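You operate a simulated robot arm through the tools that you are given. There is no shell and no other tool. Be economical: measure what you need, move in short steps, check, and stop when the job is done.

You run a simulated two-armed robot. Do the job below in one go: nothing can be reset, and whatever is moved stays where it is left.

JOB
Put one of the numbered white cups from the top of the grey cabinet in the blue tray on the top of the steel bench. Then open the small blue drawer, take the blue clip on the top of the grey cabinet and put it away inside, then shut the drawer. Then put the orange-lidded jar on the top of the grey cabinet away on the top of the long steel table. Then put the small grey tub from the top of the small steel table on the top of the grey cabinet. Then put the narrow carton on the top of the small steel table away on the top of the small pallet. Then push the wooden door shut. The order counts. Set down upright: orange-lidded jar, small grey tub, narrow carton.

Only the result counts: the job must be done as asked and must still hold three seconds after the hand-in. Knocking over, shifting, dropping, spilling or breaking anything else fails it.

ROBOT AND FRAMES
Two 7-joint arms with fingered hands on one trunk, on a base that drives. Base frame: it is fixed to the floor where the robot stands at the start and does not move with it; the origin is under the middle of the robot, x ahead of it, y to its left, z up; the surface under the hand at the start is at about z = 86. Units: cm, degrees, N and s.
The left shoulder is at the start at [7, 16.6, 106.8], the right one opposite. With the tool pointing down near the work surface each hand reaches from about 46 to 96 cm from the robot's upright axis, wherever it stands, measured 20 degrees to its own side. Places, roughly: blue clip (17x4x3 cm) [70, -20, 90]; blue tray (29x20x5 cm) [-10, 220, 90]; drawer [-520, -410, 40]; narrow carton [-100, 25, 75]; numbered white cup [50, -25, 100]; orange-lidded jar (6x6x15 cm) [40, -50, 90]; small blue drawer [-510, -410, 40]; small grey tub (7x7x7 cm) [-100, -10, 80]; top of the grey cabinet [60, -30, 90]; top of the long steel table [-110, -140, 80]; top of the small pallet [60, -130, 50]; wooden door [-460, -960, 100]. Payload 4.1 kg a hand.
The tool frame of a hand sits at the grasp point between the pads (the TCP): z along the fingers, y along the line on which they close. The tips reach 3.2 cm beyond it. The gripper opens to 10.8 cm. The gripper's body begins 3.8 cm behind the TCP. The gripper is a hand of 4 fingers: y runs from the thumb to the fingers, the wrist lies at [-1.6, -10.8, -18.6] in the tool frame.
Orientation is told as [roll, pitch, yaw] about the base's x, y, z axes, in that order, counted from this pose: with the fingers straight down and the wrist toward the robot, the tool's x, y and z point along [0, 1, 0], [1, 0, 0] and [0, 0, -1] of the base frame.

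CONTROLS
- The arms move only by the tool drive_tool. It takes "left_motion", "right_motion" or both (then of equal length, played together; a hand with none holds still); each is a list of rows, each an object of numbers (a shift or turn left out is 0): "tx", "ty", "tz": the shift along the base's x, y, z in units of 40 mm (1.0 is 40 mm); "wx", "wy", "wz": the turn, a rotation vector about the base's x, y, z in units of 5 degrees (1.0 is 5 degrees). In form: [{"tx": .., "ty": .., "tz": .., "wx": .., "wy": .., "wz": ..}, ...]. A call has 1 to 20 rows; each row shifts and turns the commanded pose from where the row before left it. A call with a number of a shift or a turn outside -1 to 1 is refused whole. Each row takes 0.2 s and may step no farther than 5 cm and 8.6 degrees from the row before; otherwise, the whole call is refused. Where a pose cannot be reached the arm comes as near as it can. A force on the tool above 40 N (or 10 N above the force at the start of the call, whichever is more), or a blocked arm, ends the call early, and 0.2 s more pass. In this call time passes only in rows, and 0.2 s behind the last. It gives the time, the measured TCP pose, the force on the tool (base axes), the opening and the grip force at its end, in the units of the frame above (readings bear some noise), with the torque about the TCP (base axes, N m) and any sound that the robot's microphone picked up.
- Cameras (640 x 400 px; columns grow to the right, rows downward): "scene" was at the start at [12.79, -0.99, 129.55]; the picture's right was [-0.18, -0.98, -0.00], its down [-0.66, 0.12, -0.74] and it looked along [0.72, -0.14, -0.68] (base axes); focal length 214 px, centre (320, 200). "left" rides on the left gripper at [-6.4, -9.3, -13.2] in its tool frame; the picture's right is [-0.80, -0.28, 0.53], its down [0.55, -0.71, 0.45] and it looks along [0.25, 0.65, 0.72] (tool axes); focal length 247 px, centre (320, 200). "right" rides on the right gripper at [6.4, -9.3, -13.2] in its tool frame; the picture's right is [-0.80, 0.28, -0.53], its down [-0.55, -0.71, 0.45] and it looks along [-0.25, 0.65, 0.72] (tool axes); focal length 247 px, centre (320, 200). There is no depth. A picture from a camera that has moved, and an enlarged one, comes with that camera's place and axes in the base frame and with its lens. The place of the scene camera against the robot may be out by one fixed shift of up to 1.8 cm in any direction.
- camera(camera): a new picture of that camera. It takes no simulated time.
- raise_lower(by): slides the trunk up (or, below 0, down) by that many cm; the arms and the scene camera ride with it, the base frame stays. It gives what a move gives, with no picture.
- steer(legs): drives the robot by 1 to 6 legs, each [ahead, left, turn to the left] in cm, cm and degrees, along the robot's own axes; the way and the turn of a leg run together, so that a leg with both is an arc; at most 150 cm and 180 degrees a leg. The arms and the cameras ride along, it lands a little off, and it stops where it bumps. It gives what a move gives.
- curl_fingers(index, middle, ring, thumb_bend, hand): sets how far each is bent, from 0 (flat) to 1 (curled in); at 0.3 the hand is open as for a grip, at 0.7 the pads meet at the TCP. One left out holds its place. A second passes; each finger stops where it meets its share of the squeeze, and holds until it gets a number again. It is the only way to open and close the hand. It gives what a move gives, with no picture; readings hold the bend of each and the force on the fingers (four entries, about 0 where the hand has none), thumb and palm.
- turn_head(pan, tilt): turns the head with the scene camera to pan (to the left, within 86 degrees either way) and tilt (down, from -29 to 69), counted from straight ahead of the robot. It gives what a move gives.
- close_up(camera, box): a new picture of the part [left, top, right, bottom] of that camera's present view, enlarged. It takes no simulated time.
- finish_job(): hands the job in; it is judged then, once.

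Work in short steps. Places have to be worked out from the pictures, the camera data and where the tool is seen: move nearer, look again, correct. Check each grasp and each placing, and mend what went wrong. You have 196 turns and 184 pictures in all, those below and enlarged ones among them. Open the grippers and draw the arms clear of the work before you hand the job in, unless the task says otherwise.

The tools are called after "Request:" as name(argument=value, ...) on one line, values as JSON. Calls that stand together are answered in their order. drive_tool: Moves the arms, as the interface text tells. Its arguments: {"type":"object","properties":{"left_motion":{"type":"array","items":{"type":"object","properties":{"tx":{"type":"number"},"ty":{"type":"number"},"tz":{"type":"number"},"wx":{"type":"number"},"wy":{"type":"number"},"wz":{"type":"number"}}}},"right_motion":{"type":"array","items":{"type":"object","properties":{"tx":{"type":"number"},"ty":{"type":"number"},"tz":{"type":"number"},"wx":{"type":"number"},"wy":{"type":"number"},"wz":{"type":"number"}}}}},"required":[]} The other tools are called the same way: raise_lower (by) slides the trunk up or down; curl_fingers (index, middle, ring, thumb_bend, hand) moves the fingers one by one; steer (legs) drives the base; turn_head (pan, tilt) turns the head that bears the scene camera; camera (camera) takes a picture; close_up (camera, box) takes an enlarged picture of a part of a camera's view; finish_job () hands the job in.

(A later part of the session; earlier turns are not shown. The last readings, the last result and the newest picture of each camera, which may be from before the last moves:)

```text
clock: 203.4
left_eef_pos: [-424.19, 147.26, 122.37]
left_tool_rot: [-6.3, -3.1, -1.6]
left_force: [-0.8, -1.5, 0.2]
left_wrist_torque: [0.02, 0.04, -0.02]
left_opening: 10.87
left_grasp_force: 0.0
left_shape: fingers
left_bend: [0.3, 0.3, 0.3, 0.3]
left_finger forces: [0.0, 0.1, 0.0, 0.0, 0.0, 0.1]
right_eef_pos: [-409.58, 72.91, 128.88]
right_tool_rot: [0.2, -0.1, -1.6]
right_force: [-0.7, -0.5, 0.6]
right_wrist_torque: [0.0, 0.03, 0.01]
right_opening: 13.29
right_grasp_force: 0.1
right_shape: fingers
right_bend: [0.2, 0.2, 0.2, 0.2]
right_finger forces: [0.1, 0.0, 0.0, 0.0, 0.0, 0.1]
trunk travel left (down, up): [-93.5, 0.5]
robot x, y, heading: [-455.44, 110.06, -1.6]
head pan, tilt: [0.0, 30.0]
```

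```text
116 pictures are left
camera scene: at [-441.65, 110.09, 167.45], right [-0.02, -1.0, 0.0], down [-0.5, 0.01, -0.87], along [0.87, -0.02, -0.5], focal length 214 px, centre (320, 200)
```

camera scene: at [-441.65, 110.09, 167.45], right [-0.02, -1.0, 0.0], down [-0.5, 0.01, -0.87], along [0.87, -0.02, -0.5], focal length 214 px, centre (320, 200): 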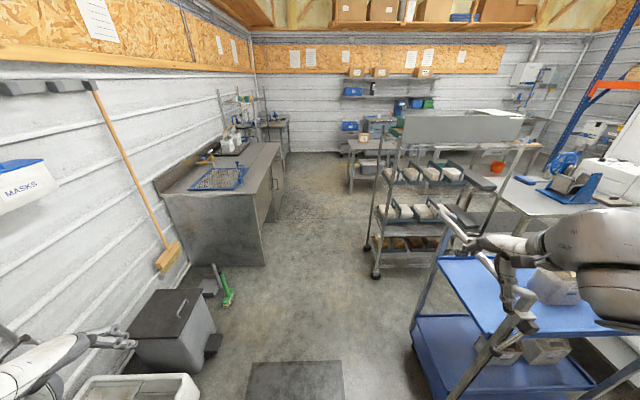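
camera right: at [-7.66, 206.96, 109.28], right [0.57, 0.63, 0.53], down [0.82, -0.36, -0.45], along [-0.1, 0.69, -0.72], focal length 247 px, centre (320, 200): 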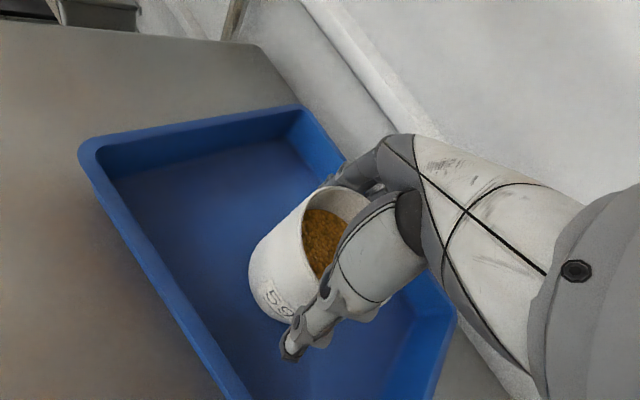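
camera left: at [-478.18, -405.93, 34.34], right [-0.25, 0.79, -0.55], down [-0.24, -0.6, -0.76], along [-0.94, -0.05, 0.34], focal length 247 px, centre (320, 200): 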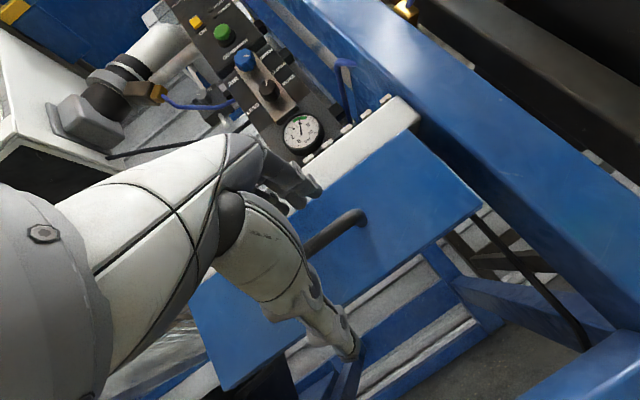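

Leg slightly too long; shortening the first.

Request:
steer(legs=[[145, 6, 1.6], [150, 0, 0], [132, 0, 0]])

Request:
steer(legs=[[0, -150, 0]])

Request:
camera(camera="scene")

```text
clock: 223.7
left_eef_pos: [1.01, 139.72, 122.47]
left_tool_rot: [-6.2, -3.1, -3.0]
left_force: [-0.2, 0.2, 1.2]
left_wrist_torque: [-0.02, 0.02, -0.02]
left_opening: 10.87
left_grasp_force: 0.0
left_shape: fingers
left_bend: [0.3, 0.3, 0.3, 0.3]
left_finger forces: [0.0, 0.1, 0.1, 0.1, 0.0, 0.0]
right_eef_pos: [13.59, 64.77, 128.86]
right_tool_rot: [0.2, 0.0, -3.0]
right_force: [0.4, 0.2, 0.3]
right_wrist_torque: [-0.02, -0.01, 0.02]
right_opening: 13.3
right_grasp_force: 0.0
right_shape: fingers
right_bend: [0.2, 0.2, 0.2, 0.2]
right_finger forces: [0.0, 0.0, 0.0, 0.0, 0.0, 0.0]
trunk travel left (down, up): [-93.5, 0.5]
robot x, y, heading: [-31.24, 103.49, -3.0]
head pan, tilt: [0.0, 30.0]
```

```text
clock: 231.2
left_eef_pos: [-6.11, -10.38, 122.38]
left_tool_rot: [-6.2, -3.2, -2.2]
left_force: [0.1, -0.4, 0.0]
left_wrist_torque: [0.01, -0.04, -0.01]
left_opening: 10.84
left_grasp_force: 0.2
left_shape: fingers
left_bend: [0.3, 0.3, 0.3, 0.3]
left_finger forces: [0.0, 0.0, 0.0, 0.0, 0.1, 0.1]
right_eef_pos: [7.77, -84.93, 129.03]
right_tool_rot: [0.3, 0.0, -2.2]
right_force: [-0.2, 0.6, 0.7]
right_wrist_torque: [0.01, 0.05, 0.0]
right_opening: 13.28
right_grasp_force: 0.1
right_shape: fingers
right_bend: [0.2, 0.2, 0.2, 0.2]
right_finger forces: [0.0, 0.0, 0.0, 0.0, 0.0, 0.0]
trunk travel left (down, up): [-93.5, 0.5]
robot x, y, heading: [-37.52, -47.5, -2.0]
head pan, tilt: [0.0, 30.0]
```

```text
115 pictures are left
camera scene: at [-23.96, -47.3, 167.45], right [-0.04, -1.0, 0.0], down [-0.5, 0.02, -0.87], along [0.87, -0.03, -0.5], focal length 214 px, centre (320, 200)
```

scene: 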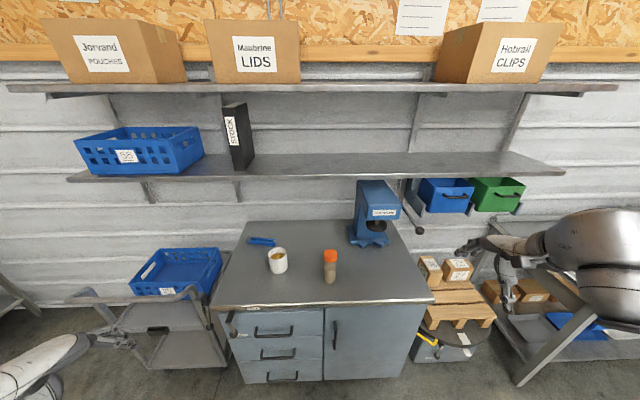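

I can see the small pallet right of the cabinet and a shelf overhead (front edge about x 61, z 129). I'll move to about [-1, -62] so the clip lies 35–45° to the left arm's side, and lower the trunk a bit.

Request:
steer(legs=[[36, -15, 2]])

Request:
raise_lower(by=-18)

Request:
turn_head(pan=25, tilt=40)

Request:
camera(camera="scene")

Request:
camera(camera="left")

```text
clock: 233.7
left_eef_pos: [28.53, -25.25, 122.34]
left_tool_rot: [-6.2, -3.2, -0.6]
left_force: [-0.3, 0.0, 1.2]
left_wrist_torque: [-0.01, -0.01, 0.0]
left_opening: 10.87
left_grasp_force: 0.1
left_shape: fingers
left_bend: [0.3, 0.3, 0.3, 0.3]
left_finger forces: [0.0, 0.1, 0.1, 0.1, 0.0, 0.1]
right_eef_pos: [44.28, -99.44, 129.0]
right_tool_rot: [0.2, -0.1, -0.6]
right_force: [-1.5, 0.4, -0.9]
right_wrist_torque: [-0.01, 0.02, 0.0]
right_opening: 13.3
right_grasp_force: 0.1
right_shape: fingers
right_bend: [0.2, 0.2, 0.2, 0.2]
right_finger forces: [0.0, 0.1, 0.0, 0.0, 0.0, 0.0]
trunk travel left (down, up): [-93.5, 0.5]
robot x, y, heading: [-1.72, -63.41, -0.7]
head pan, tilt: [0.0, 30.0]
```

```text
clock: 235.7
left_eef_pos: [28.96, -25.49, 104.38]
left_tool_rot: [-6.2, -2.9, -0.6]
left_force: [-0.5, 0.3, 0.3]
left_wrist_torque: [-0.03, 0.0, 0.01]
left_opening: 10.87
left_grasp_force: 0.0
left_shape: fingers
left_bend: [0.3, 0.3, 0.3, 0.3]
left_finger forces: [0.0, 0.0, 0.1, 0.0, 0.0, 0.0]
right_eef_pos: [44.52, -99.47, 110.97]
right_tool_rot: [0.3, 0.1, -0.6]
right_force: [0.9, 0.2, -0.1]
right_wrist_torque: [-0.02, 0.0, 0.0]
right_opening: 13.3
right_grasp_force: 0.0
right_shape: fingers
right_bend: [0.2, 0.2, 0.2, 0.2]
right_finger forces: [0.0, 0.1, 0.0, 0.0, 0.0, 0.1]
trunk travel left (down, up): [-75.5, 18.5]
robot x, y, heading: [-1.61, -63.26, -0.9]
head pan, tilt: [0.0, 30.0]
```

```text
clock: 236.5
left_eef_pos: [28.9, -25.42, 104.29]
left_tool_rot: [-6.2, -3.1, -0.5]
left_force: [-0.1, 0.3, -0.9]
left_wrist_torque: [-0.01, 0.02, -0.01]
left_opening: 10.83
left_grasp_force: 0.1
left_shape: fingers
left_bend: [0.3, 0.3, 0.3, 0.3]
left_finger forces: [0.0, 0.0, 0.0, 0.0, 0.1, 0.1]
right_eef_pos: [44.55, -99.5, 110.96]
right_tool_rot: [0.2, 0.0, -0.6]
right_force: [-0.6, -0.2, -0.3]
right_wrist_torque: [0.01, -0.01, -0.02]
right_opening: 13.3
right_grasp_force: 0.1
right_shape: fingers
right_bend: [0.2, 0.2, 0.2, 0.2]
right_finger forces: [0.0, 0.0, 0.0, 0.0, 0.0, 0.0]
trunk travel left (down, up): [-75.5, 18.5]
robot x, y, heading: [-1.54, -63.33, -0.4]
head pan, tilt: [25.0, 40.0]
```

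```text
114 pictures are left
camera scene: at [10.55, -59.16, 147.92], right [0.41, -0.91, 0.0], down [-0.59, -0.27, -0.77], along [0.7, 0.32, -0.64], focal length 214 px, centre (320, 200)
```

scene: 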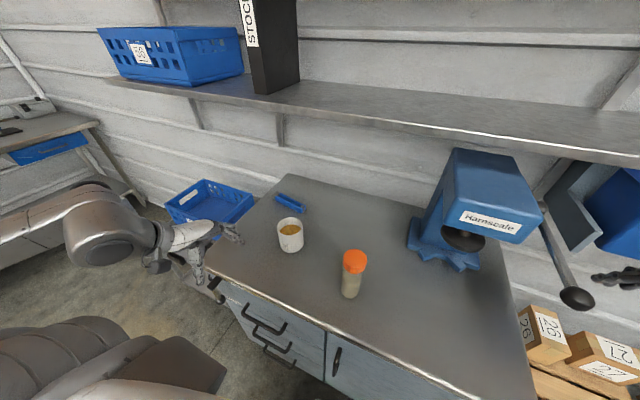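

```text
113 pictures are left
camera left: at [18.67, -30.21, 117.65], right [-0.27, -0.85, -0.46], down [-0.67, 0.5, -0.54], along [0.69, 0.16, -0.71], focal length 247 px, centre (320, 200)
```

left: 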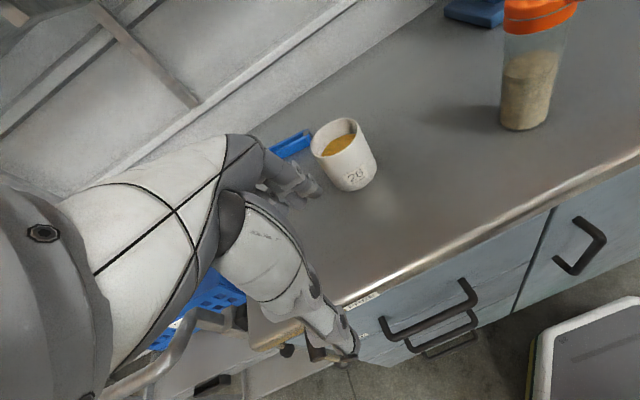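

The clip is at about [69.5, -18.5]. I'll bring the left hand over it, levelling the small roll as it goes, passing left of cup 26.

Request:
drive_tool(left_motion=[{"tx": 0.7, "ty": 0.6, "wx": 0.4, "wy": 0.2}, {"tx": 0.8, "ty": 0.6, "wx": 0.4, "wy": 0.2}, {"tx": 0.9, "ty": 0.4, "wx": 0.44, "wy": 0.2}, {"tx": 1.0}, {"tx": 1.0}, {"tx": 1.0}, {"tx": 1.0, "ty": 0.0}, {"tx": 1.0}, {"tx": 1.0, "ty": 0.1}, {"tx": 1.0, "ty": 0.1}])

Request:
camera(camera="scene")

Request:
camera(camera="left")

```text
clock: 238.7
left_eef_pos: [66.69, -18.09, 104.0]
left_tool_rot: [-0.1, 0.2, -0.7]
left_force: [-0.4, -0.5, -0.9]
left_wrist_torque: [0.02, 0.01, 0.0]
left_opening: 10.87
left_grasp_force: 0.0
left_shape: fingers
left_bend: [0.3, 0.3, 0.3, 0.3]
left_finger forces: [0.0, 0.1, 0.0, 0.1, 0.1, 0.0]
right_eef_pos: [44.64, -99.57, 110.88]
right_tool_rot: [0.3, 0.1, -0.5]
right_force: [1.3, -0.7, -0.3]
right_wrist_torque: [0.01, 0.01, -0.01]
right_opening: 13.3
right_grasp_force: 0.0
right_shape: fingers
right_bend: [0.2, 0.2, 0.2, 0.2]
right_finger forces: [0.0, 0.0, 0.0, 0.0, 0.0, 0.0]
trunk travel left (down, up): [-75.5, 18.5]
robot x, y, heading: [-1.71, -63.19, -0.5]
head pan, tilt: [25.0, 40.0]
```

```text
112 pictures are left
camera scene: at [10.78, -59.19, 147.9], right [0.41, -0.91, 0.0], down [-0.59, -0.27, -0.77], along [0.7, 0.32, -0.64], focal length 214 px, centre (320, 200)
```

scene: 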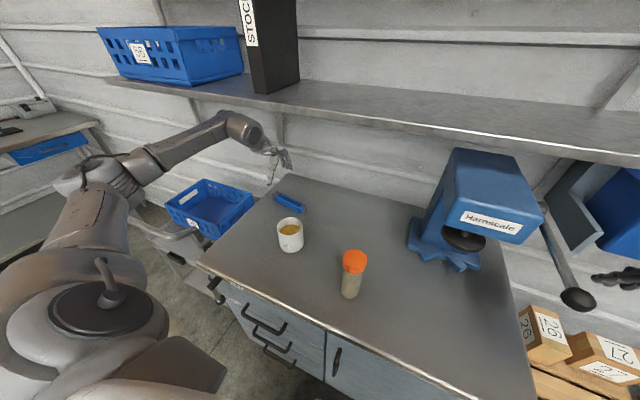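

```text
111 pictures are left
camera left: at [57.33, -24.52, 117.34], right [-0.3, -0.79, -0.53], down [-0.7, 0.56, -0.45], along [0.65, 0.24, -0.72], focal length 247 px, centre (320, 200)
```

left: 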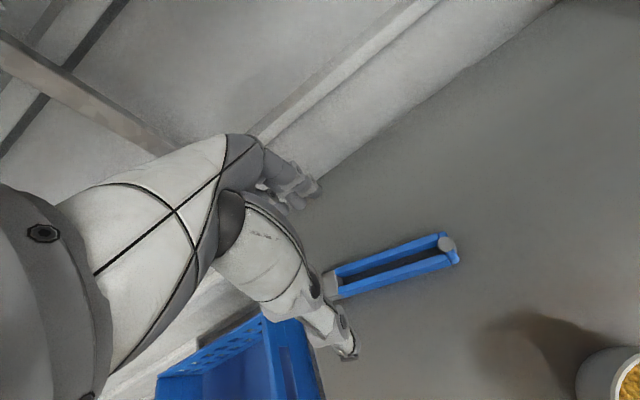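

The clip's centre is about [69, -18.3], rotated about 13°. I'll yaw the hand -13° to match and lower to z 91.

Request:
drive_tool(left_motion=[{"tx": 0.2, "wz": -0.9, "tz": -0.6}, {"tx": 0.2, "wz": -0.9, "tz": -0.8}, {"tx": 0.17, "wz": -0.8, "ty": -0.05, "tz": -0.9}, {"tz": -0.9}])

Request:
camera(camera="left")

Request:
close_up(camera="scene", box=[200, 120, 360, 240])

```text
clock: 239.7
left_eef_pos: [66.28, -17.61, 97.28]
left_tool_rot: [1.5, -0.4, -6.8]
left_force: [0.0, 0.0, -0.3]
left_wrist_torque: [-0.03, 0.03, 0.0]
left_opening: 10.87
left_grasp_force: 0.0
left_shape: fingers
left_bend: [0.3, 0.3, 0.3, 0.3]
left_finger forces: [0.0, 0.0, 0.0, 0.0, 0.0, 0.0]
left hand out of reach, approached as far as the arm can: row 2, 3
right_eef_pos: [44.61, -99.47, 110.89]
right_tool_rot: [0.2, 0.0, -0.4]
right_force: [0.0, 0.4, -0.1]
right_wrist_torque: [0.0, 0.02, -0.05]
right_opening: 13.3
right_grasp_force: 0.1
right_shape: fingers
right_bend: [0.2, 0.2, 0.2, 0.2]
right_finger forces: [0.0, 0.0, 0.0, 0.0, 0.0, 0.1]
trunk travel left (down, up): [-75.5, 18.5]
robot x, y, heading: [-1.81, -62.92, -0.7]
head pan, tilt: [25.0, 40.0]
```

```text
110 pictures are left
camera left: at [56.24, -23.14, 110.17], right [-0.37, -0.74, -0.56], down [-0.63, 0.64, -0.44], along [0.68, 0.19, -0.71], focal length 247 px, centre (320, 200)
```

left: 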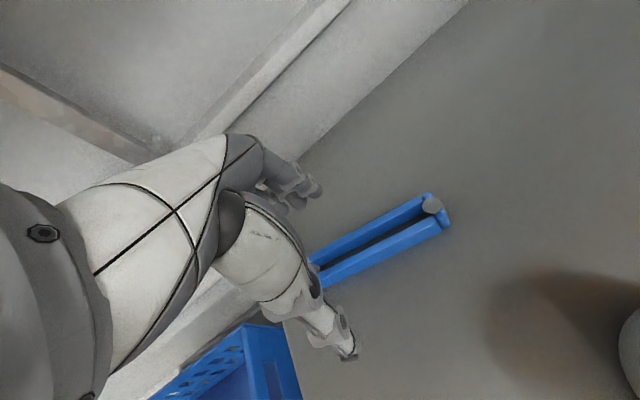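

```text
3.33 times, centred on (280, 180) of scene
camera zoom: at [10.7, -59.05, 147.9], right [0.41, -0.91, 0.0], down [-0.59, -0.27, -0.77], along [0.7, 0.32, -0.64], focal length 715 px, centre (453, 267)
```

zoom: 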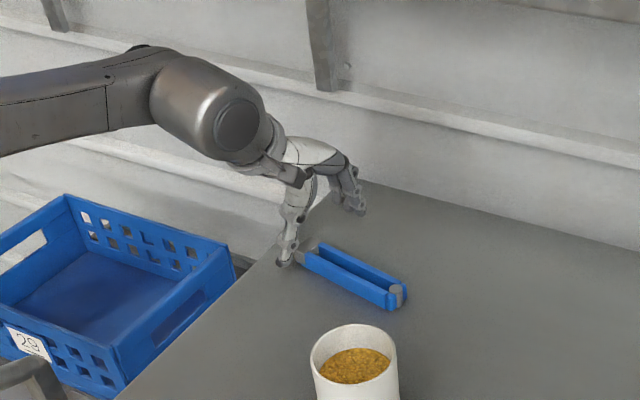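

Near the reach limit. I'll retract the hand a little, then re-stance 10 cm left with the base turned 10° right, so the clip's angle matches the hand.

Request:
drive_tool(left_motion=[{"tx": -0.8, "tz": 0.5}, {"tx": -0.8, "tz": 0.5}, {"tx": -0.8}, {"tx": -0.8}])

Request:
steer(legs=[[0, 10, -10]])

Request:
camera(camera="left")

```text
clock: 240.7
left_eef_pos: [53.31, -17.71, 101.75]
left_tool_rot: [1.6, -0.5, -6.9]
left_force: [-0.2, -0.6, -0.1]
left_wrist_torque: [-0.03, 0.01, 0.01]
left_opening: 10.83
left_grasp_force: 0.1
left_shape: fingers
left_bend: [0.3, 0.3, 0.3, 0.3]
left_finger forces: [0.0, 0.0, 0.0, 0.0, 0.0, 0.0]
right_eef_pos: [44.39, -99.53, 111.03]
right_tool_rot: [0.3, -0.2, -0.6]
right_force: [-0.9, -0.5, 0.2]
right_wrist_torque: [-0.01, -0.01, 0.01]
right_opening: 13.29
right_grasp_force: 0.1
right_shape: fingers
right_bend: [0.2, 0.2, 0.2, 0.2]
right_finger forces: [0.1, 0.1, 0.0, 0.0, 0.1, 0.0]
trunk travel left (down, up): [-75.5, 18.5]
robot x, y, heading: [-1.9, -62.9, -0.6]
head pan, tilt: [25.0, 40.0]
```

```text
clock: 241.9
left_eef_pos: [61.68, -18.3, 101.55]
left_tool_rot: [1.5, -0.5, -16.9]
left_force: [0.0, 0.5, -0.4]
left_wrist_torque: [0.0, 0.03, -0.01]
left_opening: 10.85
left_grasp_force: 0.1
left_shape: fingers
left_bend: [0.3, 0.3, 0.3, 0.3]
left_finger forces: [0.1, 0.0, 0.0, 0.0, 0.0, 0.0]
right_eef_pos: [38.35, -97.22, 110.97]
right_tool_rot: [0.3, 0.0, -10.8]
right_force: [0.5, -0.6, 0.9]
right_wrist_torque: [0.0, -0.02, 0.03]
right_opening: 13.28
right_grasp_force: 0.0
right_shape: fingers
right_bend: [0.2, 0.2, 0.2, 0.2]
right_finger forces: [0.0, 0.0, 0.0, 0.0, 0.1, 0.0]
trunk travel left (down, up): [-75.5, 18.5]
robot x, y, heading: [-0.75, -52.79, -10.6]
head pan, tilt: [25.0, 40.0]
```

```text
108 pictures are left
camera left: at [50.61, -21.98, 114.53], right [-0.49, -0.67, -0.56], down [-0.51, 0.74, -0.44], along [0.71, 0.07, -0.71], focal length 247 px, centre (320, 200)
```

left: 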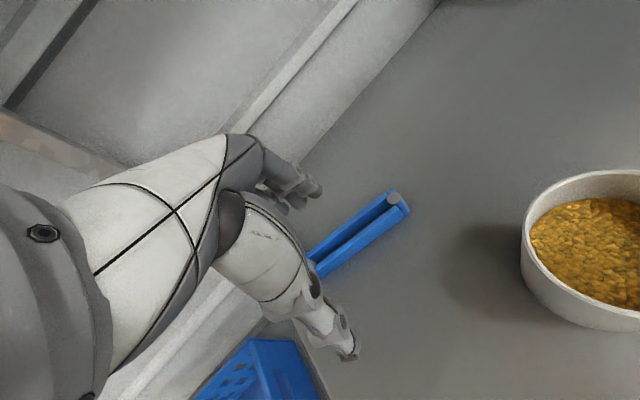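

The clip's right end again reads [67.2, -26], consistent with before. Moving over the centre [69, -18.5] and descending to z 91.

Request:
drive_tool(left_motion=[{"tx": 0.46, "tz": -0.5, "wz": 0.4, "wx": -0.15}, {"tx": 0.46, "tz": -0.6, "wz": 0.4, "wx": -0.15}, {"tx": 0.46, "tz": -0.7}, {"tx": 0.45, "tz": -0.8, "ty": -0.05}])

Request:
camera(camera="left")

Request:
close_up(camera="scene", box=[160, 120, 360, 260])

```text
clock: 242.9
left_eef_pos: [68.99, -18.62, 91.2]
left_tool_rot: [0.0, -0.7, -13.0]
left_force: [0.7, 0.1, 0.1]
left_wrist_torque: [-0.02, 0.0, 0.01]
left_opening: 10.86
left_grasp_force: 0.1
left_shape: fingers
left_bend: [0.3, 0.3, 0.3, 0.3]
left_finger forces: [0.1, 0.0, 0.1, 0.0, 0.1, 0.0]
right_eef_pos: [38.42, -97.13, 110.85]
right_tool_rot: [0.3, 0.0, -10.8]
right_force: [0.2, 0.0, -0.3]
right_wrist_torque: [0.0, 0.02, 0.0]
right_opening: 13.28
right_grasp_force: 0.0
right_shape: fingers
right_bend: [0.2, 0.2, 0.2, 0.2]
right_finger forces: [0.0, 0.2, 0.1, 0.0, 0.0, 0.1]
trunk travel left (down, up): [-75.5, 18.5]
robot x, y, heading: [-0.68, -53.31, -10.9]
head pan, tilt: [25.0, 40.0]
```

```text
107 pictures are left
camera left: at [58.39, -22.66, 104.25], right [-0.45, -0.71, -0.54], down [-0.56, 0.69, -0.46], along [0.7, 0.1, -0.71], focal length 247 px, centre (320, 200)
```

left: 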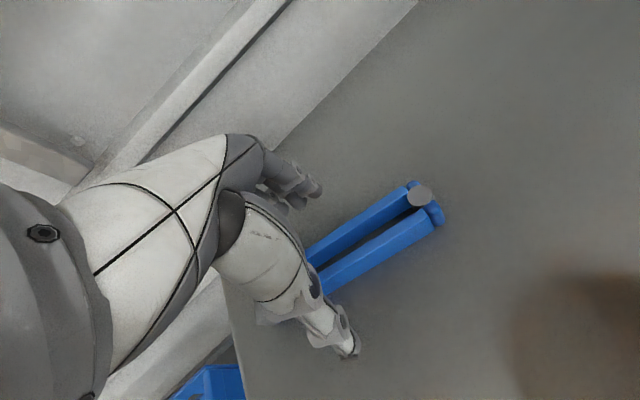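

```text
2.86 times, centred on (260, 190) of scene
camera zoom: at [12.1, -51.56, 147.91], right [0.25, -0.97, 0.0], down [-0.62, -0.16, -0.77], along [0.74, 0.19, -0.64], focal length 613 px, centre (491, 229)
```

zoom: 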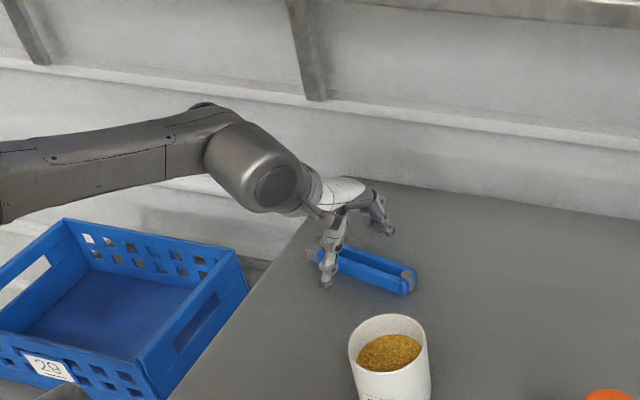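

Straddling the clip, slightly toward its left end. I'll shift 1.5 cm along it and lower gently to the surface.

Request:
drive_tool(left_motion=[{"tx": -0.09, "ty": -0.36}, {"tz": -0.2}, {"tz": -0.15}, {"tz": -0.1}])

```text
clock: 243.9
left_eef_pos: [68.64, -19.88, 89.36]
left_tool_rot: [0.1, -0.8, -13.0]
left_force: [-0.6, -0.4, 0.2]
left_wrist_torque: [0.01, 0.0, 0.01]
left_opening: 10.84
left_grasp_force: 0.2
left_shape: fingers
left_bend: [0.3, 0.3, 0.3, 0.3]
left_finger forces: [0.0, 0.0, 0.0, 0.0, 0.0, 0.0]
right_eef_pos: [38.44, -97.25, 110.99]
right_tool_rot: [0.1, 0.0, -10.8]
right_force: [-1.0, -0.2, -0.3]
right_wrist_torque: [0.01, 0.04, 0.01]
right_opening: 13.31
right_grasp_force: 0.0
right_shape: fingers
right_bend: [0.2, 0.2, 0.2, 0.2]
right_finger forces: [0.0, 0.0, 0.1, 0.0, 0.0, 0.1]
trunk travel left (down, up): [-75.5, 18.5]
robot x, y, heading: [-0.41, -53.12, -11.0]
head pan, tilt: [25.0, 40.0]
```

No contact yet; lowering a bit more in small steps.

Request:
drive_tool(left_motion=[{"tz": -0.1}, {"tz": -0.1}, {"tz": -0.08}])

Request:
close_up(camera="scene", box=[220, 160, 320, 240])

```text
clock: 244.7
left_eef_pos: [68.61, -19.98, 89.13]
left_tool_rot: [0.2, -1.5, -13.0]
left_force: [3.6, 3.7, 35.6]
left_wrist_torque: [0.36, -0.46, -0.06]
left_opening: 10.94
left_grasp_force: 17.8
left_shape: fingers
left_bend: [0.3, 0.3, 0.3, 0.29]
left_finger forces: [0.5, 19.4, 0.1, 0.0, 15.7, 0.0]
right_eef_pos: [37.97, -97.33, 111.18]
right_tool_rot: [0.4, -0.2, -10.8]
right_force: [0.5, -0.2, 1.5]
right_wrist_torque: [0.01, 0.0, -0.02]
right_opening: 13.29
right_grasp_force: 0.0
right_shape: fingers
right_bend: [0.2, 0.2, 0.2, 0.2]
right_finger forces: [0.0, 0.0, 0.0, 0.0, 0.1, 0.0]
trunk travel left (down, up): [-75.5, 18.5]
robot x, y, heading: [-1.0, -53.44, -10.8]
head pan, tilt: [25.0, 40.0]
```

```text
5.00 times, centred on (270, 200) of scene
camera zoom: at [11.41, -51.71, 148.03], right [0.25, -0.97, 0.0], down [-0.62, -0.16, -0.77], along [0.74, 0.19, -0.64], focal length 1072 px, centre (570, 200)
```

zoom: 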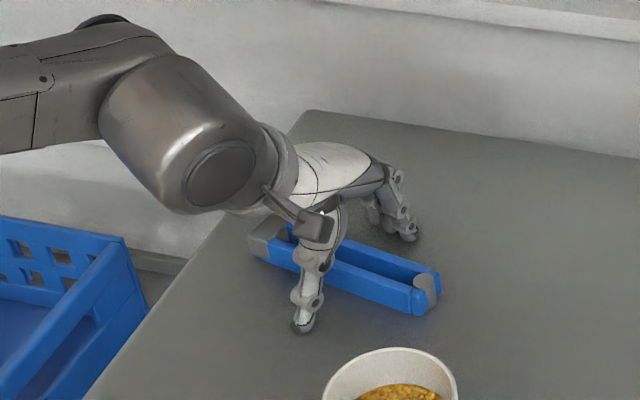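

Touched the surface (z≈86). I'll lift half a centimetre and close on the clip.

Request:
drive_tool(left_motion=[{"tz": 0.15}])

Request:
curl_fingers(hand="left", index=0.7, middle=0.7, ring=0.7, thumb_bend=0.7)

Request:
close_up(camera="scene", box=[220, 160, 320, 240])

```text
clock: 245.1
left_eef_pos: [68.45, -20.07, 89.0]
left_tool_rot: [0.0, -0.9, -12.9]
left_force: [1.3, 1.4, 22.2]
left_wrist_torque: [0.1, -0.9, 0.02]
left_opening: 10.84
left_grasp_force: 11.2
left_shape: fingers
left_bend: [0.3, 0.3, 0.3, 0.31]
left_finger forces: [0.4, 16.3, 0.1, 0.1, 5.3, 0.0]
right_eef_pos: [37.98, -97.25, 111.01]
right_tool_rot: [0.3, -0.1, -10.7]
right_force: [-0.2, -0.4, 0.2]
right_wrist_torque: [0.01, -0.01, 0.03]
right_opening: 13.31
right_grasp_force: 0.0
right_shape: fingers
right_bend: [0.2, 0.2, 0.2, 0.2]
right_finger forces: [0.0, 0.1, 0.0, 0.0, 0.1, 0.0]
trunk travel left (down, up): [-75.5, 18.5]
robot x, y, heading: [-0.83, -53.22, -10.7]
head pan, tilt: [25.0, 40.0]
```

```text
clock: 245.6
left_eef_pos: [68.93, -20.27, 89.61]
left_tool_rot: [-0.2, -1.6, -13.0]
left_force: [-3.7, -4.4, 24.1]
left_wrist_torque: [0.04, 0.95, 0.23]
left_opening: 3.24
left_grasp_force: 24.3
left_shape: fingers
left_bend: [0.63, 0.66, 0.66, 0.59]
left_finger forces: [4.7, 4.7, 3.1, 0.0, 34.8, 0.1]
right_eef_pos: [38.21, -97.33, 110.98]
right_tool_rot: [0.3, -0.2, -10.9]
right_force: [-0.6, 0.5, 0.2]
right_wrist_torque: [-0.03, 0.04, 0.01]
right_opening: 13.28
right_grasp_force: 0.0
right_shape: fingers
right_bend: [0.2, 0.2, 0.2, 0.2]
right_finger forces: [0.0, 0.0, 0.0, 0.0, 0.0, 0.0]
trunk travel left (down, up): [-75.5, 18.5]
robot x, y, heading: [-1.04, -53.21, -10.6]
head pan, tilt: [25.0, 40.0]
stopped (left hand): the force on the tool passed its limit at 42 N (the readings are from after the stop); the commanded pose is now the measured one
```

```text
5.00 times, centred on (270, 200) of scene
camera zoom: at [11.8, -51.67, 147.91], right [0.25, -0.97, 0.0], down [-0.62, -0.16, -0.77], along [0.74, 0.19, -0.64], focal length 1072 px, centre (570, 200)
```

zoom: 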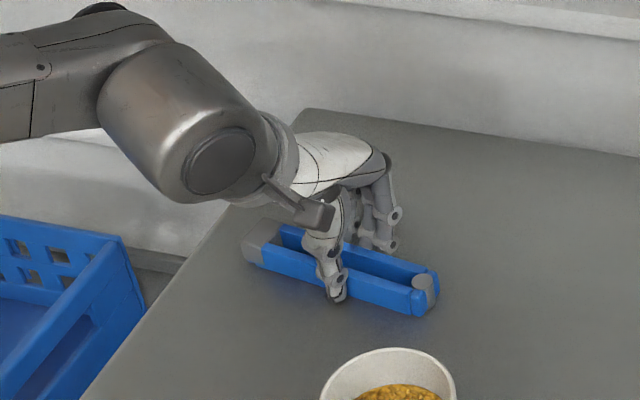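

The curling tips press on the table while gripping. I'll lift slightly and tighten again.

Request:
drive_tool(left_motion=[{"tz": 0.2}])

Request:
curl_fingers(hand="left", index=0.8, middle=0.8, ring=0.8, thumb_bend=0.75)

Request:
drive_tool(left_motion=[{"tz": 0.4}, {"tz": 0.6}, {"tz": 0.6}])

Request:
close_up(camera="scene", box=[220, 140, 320, 220])

```text
clock: 246.0
left_eef_pos: [68.79, -19.85, 89.71]
left_tool_rot: [-0.1, -1.0, -12.8]
left_force: [0.5, 0.1, -0.1]
left_wrist_torque: [-0.03, -0.03, 0.0]
left_opening: 3.25
left_grasp_force: 13.7
left_shape: fingers
left_bend: [0.63, 0.66, 0.66, 0.59]
left_finger forces: [5.0, 5.0, 3.3, 0.0, 13.4, 0.1]
right_eef_pos: [38.41, -97.04, 111.0]
right_tool_rot: [0.2, 0.0, -10.8]
right_force: [0.2, -0.1, -0.2]
right_wrist_torque: [-0.03, 0.01, 0.0]
right_opening: 13.29
right_grasp_force: 0.1
right_shape: fingers
right_bend: [0.2, 0.2, 0.2, 0.2]
right_finger forces: [0.1, 0.1, 0.1, 0.0, 0.2, 0.0]
trunk travel left (down, up): [-75.5, 18.5]
robot x, y, heading: [-0.73, -53.01, -10.9]
head pan, tilt: [25.0, 40.0]
```

```text
clock: 247.0
left_eef_pos: [68.77, -20.03, 89.97]
left_tool_rot: [0.0, -1.2, -12.9]
left_force: [0.5, -0.2, -0.8]
left_wrist_torque: [-0.02, -0.03, -0.03]
left_opening: 3.23
left_grasp_force: 26.0
left_shape: fingers
left_bend: [0.73, 0.73, 0.73, 0.56]
left_finger forces: [8.3, 8.4, 9.2, 0.1, 26.2, 0.0]
right_eef_pos: [38.3, -97.25, 110.99]
right_tool_rot: [0.3, 0.0, -10.8]
right_force: [-0.4, -0.3, 0.2]
right_wrist_torque: [0.0, -0.02, -0.01]
right_opening: 13.27
right_grasp_force: 0.1
right_shape: fingers
right_bend: [0.2, 0.2, 0.2, 0.2]
right_finger forces: [0.1, 0.0, 0.0, 0.1, 0.0, 0.1]
trunk travel left (down, up): [-75.5, 18.5]
robot x, y, heading: [-0.91, -53.08, -10.9]
head pan, tilt: [25.0, 40.0]
```

```text
clock: 247.8
left_eef_pos: [68.91, -20.06, 96.62]
left_tool_rot: [0.0, -1.2, -13.1]
left_force: [-0.4, -0.3, -1.4]
left_wrist_torque: [-0.01, -0.01, -0.01]
left_opening: 3.23
left_grasp_force: 26.0
left_shape: fingers
left_bend: [0.73, 0.73, 0.74, 0.55]
left_finger forces: [8.5, 8.3, 9.2, 0.1, 26.1, 0.1]
right_eef_pos: [38.31, -97.2, 110.96]
right_tool_rot: [0.2, -0.1, -10.9]
right_force: [0.1, 0.0, 0.0]
right_wrist_torque: [-0.01, 0.0, 0.0]
right_opening: 13.3
right_grasp_force: 0.0
right_shape: fingers
right_bend: [0.2, 0.2, 0.2, 0.2]
right_finger forces: [0.0, 0.0, 0.0, 0.1, 0.0, 0.0]
trunk travel left (down, up): [-75.5, 18.5]
robot x, y, heading: [-0.68, -52.96, -10.9]
head pan, tilt: [25.0, 40.0]
```

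```text
5.00 times, centred on (270, 180) of scene
camera zoom: at [11.91, -51.54, 147.92], right [0.25, -0.97, 0.0], down [-0.62, -0.16, -0.77], along [0.74, 0.19, -0.64], focal length 1072 px, centre (570, 300)
```

zoom: 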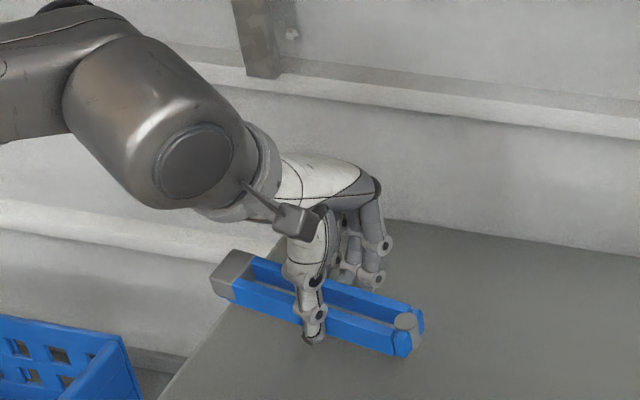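

The clip is lifted and held firmly. I'll raise and retract it past cup 26, then raise the trunk for travel.

Request:
drive_tool(left_motion=[{"tx": -0.6, "tz": 0.7, "ty": 0.2}, {"tx": -0.6, "tz": 0.7, "ty": 0.3}, {"tx": -0.6, "tz": 0.6, "ty": 0.3}, {"tx": -0.9, "ty": 0.3}, {"tx": -0.9, "ty": 0.1}, {"tx": -0.9}, {"tx": -0.9}, {"tx": -0.9}, {"tx": -0.9}])

Request:
raise_lower(by=18)

Request:
steer(legs=[[-30, 0, 11], [0, 150, 0], [0, 13, 0]])

Request:
camera(camera="left")

```text
clock: 249.8
left_eef_pos: [39.66, -15.24, 104.43]
left_tool_rot: [0.0, -1.3, -13.0]
left_force: [-0.7, 0.5, -0.5]
left_wrist_torque: [0.0, -0.02, 0.03]
left_opening: 3.2
left_grasp_force: 25.6
left_shape: fingers
left_bend: [0.73, 0.73, 0.74, 0.55]
left_finger forces: [8.7, 8.1, 9.1, 0.0, 25.9, 0.0]
right_eef_pos: [38.11, -97.24, 111.02]
right_tool_rot: [0.5, 0.0, -10.9]
right_force: [0.3, 0.8, 0.1]
right_wrist_torque: [0.02, -0.06, -0.06]
right_opening: 13.3
right_grasp_force: 0.0
right_shape: fingers
right_bend: [0.2, 0.2, 0.2, 0.2]
right_finger forces: [0.1, 0.0, 0.1, 0.0, 0.1, 0.0]
trunk travel left (down, up): [-75.5, 18.5]
robot x, y, heading: [-0.82, -53.22, -10.9]
head pan, tilt: [25.0, 40.0]
```

```text
clock: 251.8
left_eef_pos: [39.79, -15.22, 122.45]
left_tool_rot: [0.0, -1.2, -13.0]
left_force: [0.7, -0.5, -0.6]
left_wrist_torque: [0.0, 0.03, 0.02]
left_opening: 3.22
left_grasp_force: 25.5
left_shape: fingers
left_bend: [0.73, 0.73, 0.74, 0.55]
left_finger forces: [8.8, 8.2, 9.0, 0.0, 25.9, 0.0]
right_eef_pos: [38.32, -97.18, 128.97]
right_tool_rot: [0.2, 0.0, -10.8]
right_force: [-0.2, 0.2, -0.3]
right_wrist_torque: [0.01, -0.02, -0.01]
right_opening: 13.32
right_grasp_force: 0.0
right_shape: fingers
right_bend: [0.2, 0.2, 0.2, 0.2]
right_finger forces: [0.0, 0.0, 0.0, 0.0, 0.0, 0.0]
trunk travel left (down, up): [-93.5, 0.5]
robot x, y, heading: [-1.04, -53.26, -10.5]
head pan, tilt: [25.0, 40.0]
```

```text
clock: 261.7
left_eef_pos: [2.16, 155.67, 122.51]
left_tool_rot: [0.1, -1.2, -2.5]
left_force: [0.1, -0.8, 0.1]
left_wrist_torque: [0.03, 0.0, 0.01]
left_opening: 3.22
left_grasp_force: 25.9
left_shape: fingers
left_bend: [0.73, 0.73, 0.74, 0.55]
left_finger forces: [8.7, 8.1, 9.0, 0.0, 25.8, 0.1]
right_eef_pos: [15.44, 74.74, 128.88]
right_tool_rot: [0.5, 0.1, -0.3]
right_force: [0.5, 0.1, -0.4]
right_wrist_torque: [0.06, 0.03, 0.01]
right_opening: 13.28
right_grasp_force: 0.1
right_shape: fingers
right_bend: [0.2, 0.2, 0.2, 0.2]
right_finger forces: [0.1, 0.0, 0.0, 0.1, 0.0, 0.1]
trunk travel left (down, up): [-93.5, 0.5]
robot x, y, heading: [-31.02, 111.15, -0.2]
head pan, tilt: [25.0, 40.0]
```

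```text
102 pictures are left
camera left: at [-7.68, 149.53, 135.42], right [-0.31, -0.78, -0.54], down [-0.67, 0.58, -0.46], along [0.67, 0.22, -0.7], focal length 247 px, centre (320, 200)
```

left: 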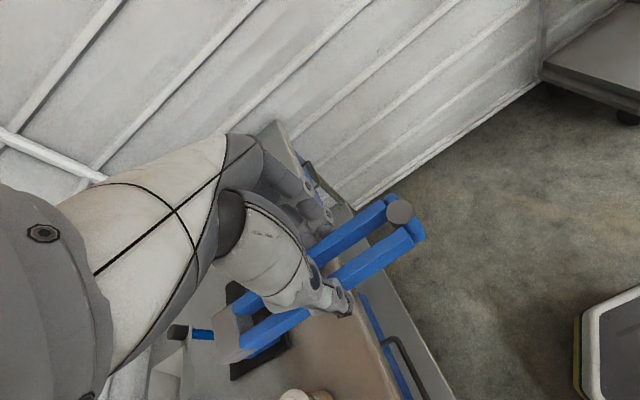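

The clip is still secure. Reversing west along y≈111 to x≈-455, then turning right to face -y.

Request:
steer(legs=[[-148, 0, 0], [-148, 2, 0], [-128, 0, 0], [0, 0, -90]])

Request:
turn_head(pan=0, tilt=30)

Request:
camera(camera="scene")

```text
clock: 285.8
left_eef_pos: [-410.35, 87.54, 122.33]
left_tool_rot: [0.0, -1.2, -93.9]
left_force: [1.1, 0.2, -1.0]
left_wrist_torque: [0.05, 0.01, -0.02]
left_opening: 3.21
left_grasp_force: 25.7
left_shape: fingers
left_bend: [0.73, 0.73, 0.74, 0.55]
left_finger forces: [8.7, 8.1, 9.0, 0.0, 25.9, 0.0]
right_eef_pos: [-491.41, 75.92, 128.94]
right_tool_rot: [0.2, 0.0, -91.7]
right_force: [-0.1, 0.3, 0.4]
right_wrist_torque: [-0.03, -0.03, 0.0]
right_opening: 13.31
right_grasp_force: 0.0
right_shape: fingers
right_bend: [0.2, 0.2, 0.2, 0.2]
right_finger forces: [0.1, 0.0, 0.1, 0.0, 0.0, 0.1]
trunk travel left (down, up): [-93.5, 0.5]
robot x, y, heading: [-454.25, 121.74, -91.7]
head pan, tilt: [25.0, 40.0]
```

```text
clock: 286.7
left_eef_pos: [-410.27, 87.51, 122.33]
left_tool_rot: [0.0, -1.2, -93.7]
left_force: [-0.3, -0.6, 0.0]
left_wrist_torque: [-0.03, 0.02, 0.0]
left_opening: 3.19
left_grasp_force: 25.5
left_shape: fingers
left_bend: [0.73, 0.73, 0.74, 0.55]
left_finger forces: [8.8, 8.1, 9.0, 0.1, 25.8, 0.0]
right_eef_pos: [-491.44, 75.92, 128.93]
right_tool_rot: [0.2, 0.0, -91.7]
right_force: [-0.4, 0.2, -0.2]
right_wrist_torque: [0.02, 0.03, -0.04]
right_opening: 13.3
right_grasp_force: 0.1
right_shape: fingers
right_bend: [0.2, 0.2, 0.2, 0.2]
right_finger forces: [0.0, 0.0, 0.0, 0.1, 0.0, 0.1]
trunk travel left (down, up): [-93.5, 0.5]
robot x, y, heading: [-454.16, 121.5, -91.4]
head pan, tilt: [0.0, 30.0]
```

```text
101 pictures are left
camera scene: at [-455.11, 108.06, 167.45], right [-1.0, 0.03, 0.0], down [0.01, 0.5, -0.87], along [-0.02, -0.87, -0.5], focal length 214 px, centre (320, 200)
```

scene: 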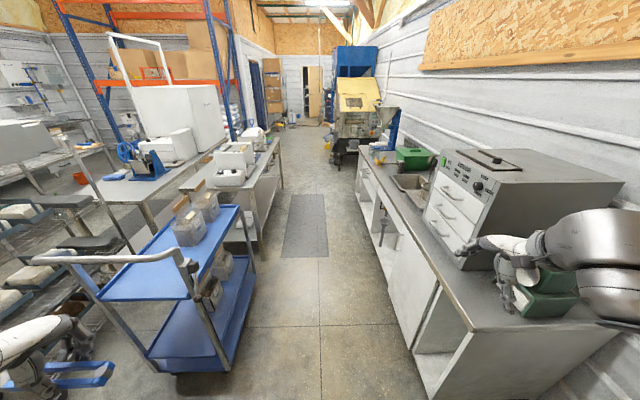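

The aisle is clear but narrow. I'll draw the left hand with the clip inward, then drive south in the aisle's middle.

Request:
drive_tool(left_motion=[{"tx": -0.5, "tz": 0.1}, {"tx": -0.5, "tz": 0.1}, {"tx": -0.5, "tz": 0.1}, {"tx": -0.5, "tz": 0.1}])

Request:
steer(legs=[[149, 0, 1], [149, 0, 0], [70, 0, 0]])

Request:
camera(camera="scene")

```text
clock: 287.7
left_eef_pos: [-414.26, 87.57, 123.35]
left_tool_rot: [0.1, -1.2, -93.8]
left_force: [-0.3, -0.1, -0.7]
left_wrist_torque: [0.01, 0.02, -0.02]
left_opening: 3.23
left_grasp_force: 26.1
left_shape: fingers
left_bend: [0.73, 0.73, 0.74, 0.55]
left_finger forces: [8.7, 8.1, 8.9, 0.0, 25.9, 0.0]
left hand out of reach, approached as far as the arm can: row 3, 4
right_eef_pos: [-491.5, 75.97, 128.88]
right_tool_rot: [0.2, 0.0, -91.6]
right_force: [-0.2, -0.3, 0.0]
right_wrist_torque: [0.02, 0.0, 0.01]
right_opening: 13.31
right_grasp_force: 0.1
right_shape: fingers
right_bend: [0.2, 0.2, 0.2, 0.2]
right_finger forces: [0.0, 0.0, 0.0, 0.1, 0.0, 0.0]
trunk travel left (down, up): [-93.5, 0.5]
robot x, y, heading: [-454.31, 121.62, -91.8]
head pan, tilt: [0.0, 30.0]
```

```text
clock: 305.6
left_eef_pos: [-419.31, -281.73, 123.3]
left_tool_rot: [0.0, -1.2, -93.7]
left_force: [-0.1, 0.0, -0.8]
left_wrist_torque: [-0.03, 0.01, 0.05]
left_opening: 3.24
left_grasp_force: 25.9
left_shape: fingers
left_bend: [0.73, 0.73, 0.74, 0.55]
left_finger forces: [8.7, 8.2, 8.9, 0.0, 25.8, 0.1]
right_eef_pos: [-496.3, -293.66, 129.0]
right_tool_rot: [0.2, 0.0, -91.5]
right_force: [-0.2, -0.3, 0.2]
right_wrist_torque: [-0.04, 0.02, 0.02]
right_opening: 13.3
right_grasp_force: 0.2
right_shape: fingers
right_bend: [0.2, 0.2, 0.2, 0.2]
right_finger forces: [0.1, 0.0, 0.0, 0.0, 0.1, 0.1]
trunk travel left (down, up): [-93.5, 0.5]
robot x, y, heading: [-459.35, -247.93, -91.4]
head pan, tilt: [0.0, 30.0]
```

```text
100 pictures are left
camera scene: at [-460.11, -261.28, 167.47], right [-1.0, 0.02, 0.0], down [0.01, 0.5, -0.87], along [-0.02, -0.87, -0.5], focal length 214 px, centre (320, 200)
```

scene: 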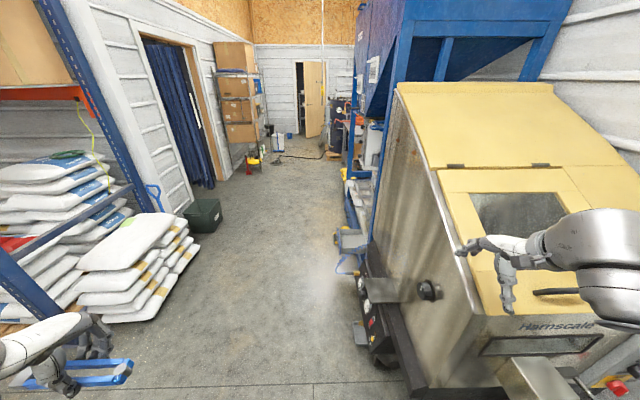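

I'll angle away from the machine first, then go on to beside the drawer and turn to heading 170°.

Request:
steer(legs=[[12, 14, 0], [25, 26, 0], [86, 0, 0], [0, 0, -98]])

Request:
turn_head(pan=40, tilt=45)

Request:
camera(camera="scene")

```text
clock: 317.3
left_eef_pos: [-460.67, -406.67, 123.29]
left_tool_rot: [0.0, -1.1, 168.4]
left_force: [-0.4, 0.3, -0.3]
left_wrist_torque: [0.02, 0.01, 0.01]
left_opening: 3.22
left_grasp_force: 25.1
left_shape: fingers
left_bend: [0.73, 0.73, 0.74, 0.55]
left_finger forces: [8.8, 8.2, 9.0, 0.0, 25.8, 0.0]
right_eef_pos: [-461.9, -328.61, 129.0]
right_tool_rot: [0.2, 0.0, 170.8]
right_force: [-0.3, 0.0, 0.0]
right_wrist_torque: [-0.03, 0.03, 0.01]
right_opening: 13.3
right_grasp_force: 0.2
right_shape: fingers
right_bend: [0.2, 0.2, 0.2, 0.2]
right_finger forces: [0.0, 0.0, 0.0, 0.0, 0.1, 0.0]
trunk travel left (down, up): [-93.5, 0.5]
robot x, y, heading: [-421.84, -371.7, 171.0]
head pan, tilt: [0.0, 30.0]
```

```text
clock: 318.4
left_eef_pos: [-460.63, -406.53, 123.21]
left_tool_rot: [0.0, -1.2, 168.5]
left_force: [-0.1, -0.3, -0.6]
left_wrist_torque: [0.05, 0.02, -0.01]
left_opening: 3.19
left_grasp_force: 25.7
left_shape: fingers
left_bend: [0.73, 0.73, 0.74, 0.55]
left_finger forces: [8.7, 8.3, 8.9, 0.0, 25.8, 0.0]
right_eef_pos: [-461.9, -328.5, 128.85]
right_tool_rot: [0.2, 0.0, 170.8]
right_force: [-0.2, 0.1, -0.5]
right_wrist_torque: [0.05, 0.0, -0.03]
right_opening: 13.29
right_grasp_force: 0.0
right_shape: fingers
right_bend: [0.2, 0.2, 0.2, 0.2]
right_finger forces: [0.0, 0.0, 0.1, 0.0, 0.0, 0.0]
trunk travel left (down, up): [-93.5, 0.5]
robot x, y, heading: [-421.8, -371.19, 170.6]
head pan, tilt: [40.0, 45.0]
```

```text
99 pictures are left
camera scene: at [-433.95, -374.23, 165.2], right [-0.51, 0.86, 0.0], down [0.61, 0.36, -0.71], along [-0.61, -0.36, -0.71], focal length 214 px, centre (320, 200)
```

scene: 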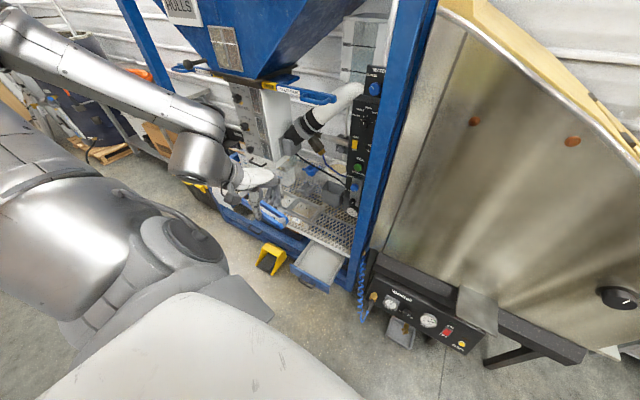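

The drawer is still open. Lowering the trunk, then moving closer.

Request:
raise_lower(by=-40)

Request:
raise_lower(by=-22)

Request:
steer(legs=[[12, 0, 0]])

Request:
camera(camera="left")

Request:
camera(camera="scene")

```text
clock: 322.2
left_eef_pos: [-460.69, -406.63, 83.39]
left_tool_rot: [-0.1, -1.2, 168.5]
left_force: [-0.5, -0.9, -0.9]
left_wrist_torque: [0.0, 0.02, -0.03]
left_opening: 3.2
left_grasp_force: 26.0
left_shape: fingers
left_bend: [0.73, 0.73, 0.74, 0.55]
left_finger forces: [8.7, 8.1, 8.9, 0.0, 25.8, 0.0]
right_eef_pos: [-461.95, -328.55, 89.02]
right_tool_rot: [0.2, 0.0, 170.6]
right_force: [0.0, 0.2, 0.3]
right_wrist_torque: [-0.01, 0.02, 0.0]
right_opening: 13.29
right_grasp_force: 0.0
right_shape: fingers
right_bend: [0.2, 0.2, 0.2, 0.2]
right_finger forces: [0.1, 0.0, 0.0, 0.0, 0.1, 0.1]
trunk travel left (down, up): [-53.5, 40.5]
robot x, y, heading: [-421.44, -371.44, 170.8]
head pan, tilt: [40.0, 45.0]
```

```text
clock: 324.5
left_eef_pos: [-460.51, -406.55, 61.33]
left_tool_rot: [0.0, -1.2, 168.4]
left_force: [0.0, 0.3, -0.8]
left_wrist_torque: [0.02, -0.02, -0.03]
left_opening: 3.2
left_grasp_force: 26.2
left_shape: fingers
left_bend: [0.73, 0.73, 0.74, 0.55]
left_finger forces: [8.6, 8.2, 8.9, 0.0, 25.9, 0.0]
right_eef_pos: [-461.91, -328.55, 66.99]
right_tool_rot: [0.3, 0.0, 170.6]
right_force: [0.1, -0.3, 0.7]
right_wrist_torque: [-0.01, -0.01, -0.01]
right_opening: 13.29
right_grasp_force: 0.1
right_shape: fingers
right_bend: [0.2, 0.2, 0.2, 0.2]
right_finger forces: [0.1, 0.0, 0.0, 0.0, 0.1, 0.0]
trunk travel left (down, up): [-31.5, 62.5]
robot x, y, heading: [-421.92, -371.49, 170.8]
head pan, tilt: [40.0, 45.0]
```

```text
clock: 325.8
left_eef_pos: [-472.49, -404.63, 61.39]
left_tool_rot: [0.0, -1.1, 168.5]
left_force: [0.2, 0.9, 0.4]
left_wrist_torque: [0.05, -0.01, 0.0]
left_opening: 3.21
left_grasp_force: 26.2
left_shape: fingers
left_bend: [0.73, 0.73, 0.74, 0.55]
left_finger forces: [8.7, 8.2, 8.8, 0.1, 25.8, 0.0]
right_eef_pos: [-473.75, -326.69, 66.85]
right_tool_rot: [0.2, 0.0, 170.6]
right_force: [0.1, 0.1, -0.6]
right_wrist_torque: [-0.01, 0.02, -0.02]
right_opening: 13.31
right_grasp_force: 0.1
right_shape: fingers
right_bend: [0.2, 0.2, 0.2, 0.2]
right_finger forces: [0.0, 0.0, 0.1, 0.1, 0.0, 0.0]
trunk travel left (down, up): [-31.5, 62.5]
robot x, y, heading: [-433.53, -369.35, 171.0]
head pan, tilt: [40.0, 45.0]
```

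```text
98 pictures are left
camera left: at [-461.85, -400.24, 74.23], right [0.43, 0.73, -0.54], down [0.57, -0.68, -0.46], along [-0.7, -0.11, -0.71], focal length 247 px, centre (320, 200)
```

left: 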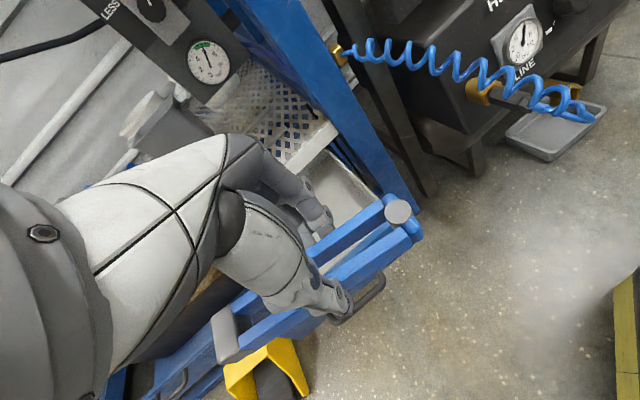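

```text
97 pictures are left
camera scene: at [-445.8, -372.32, 103.18], right [-0.51, 0.86, 0.0], down [0.61, 0.36, -0.71], along [-0.61, -0.36, -0.71], focal length 214 px, centre (320, 200)
```

scene: 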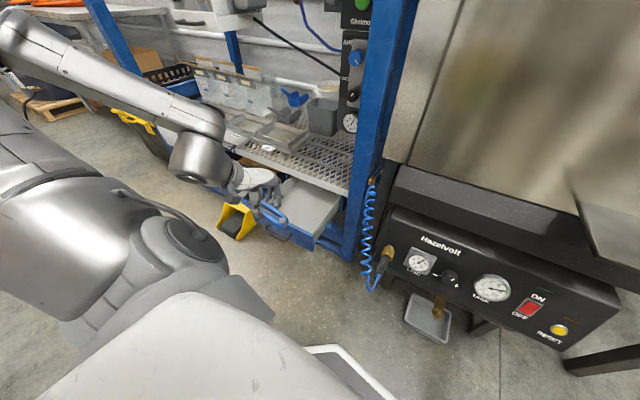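

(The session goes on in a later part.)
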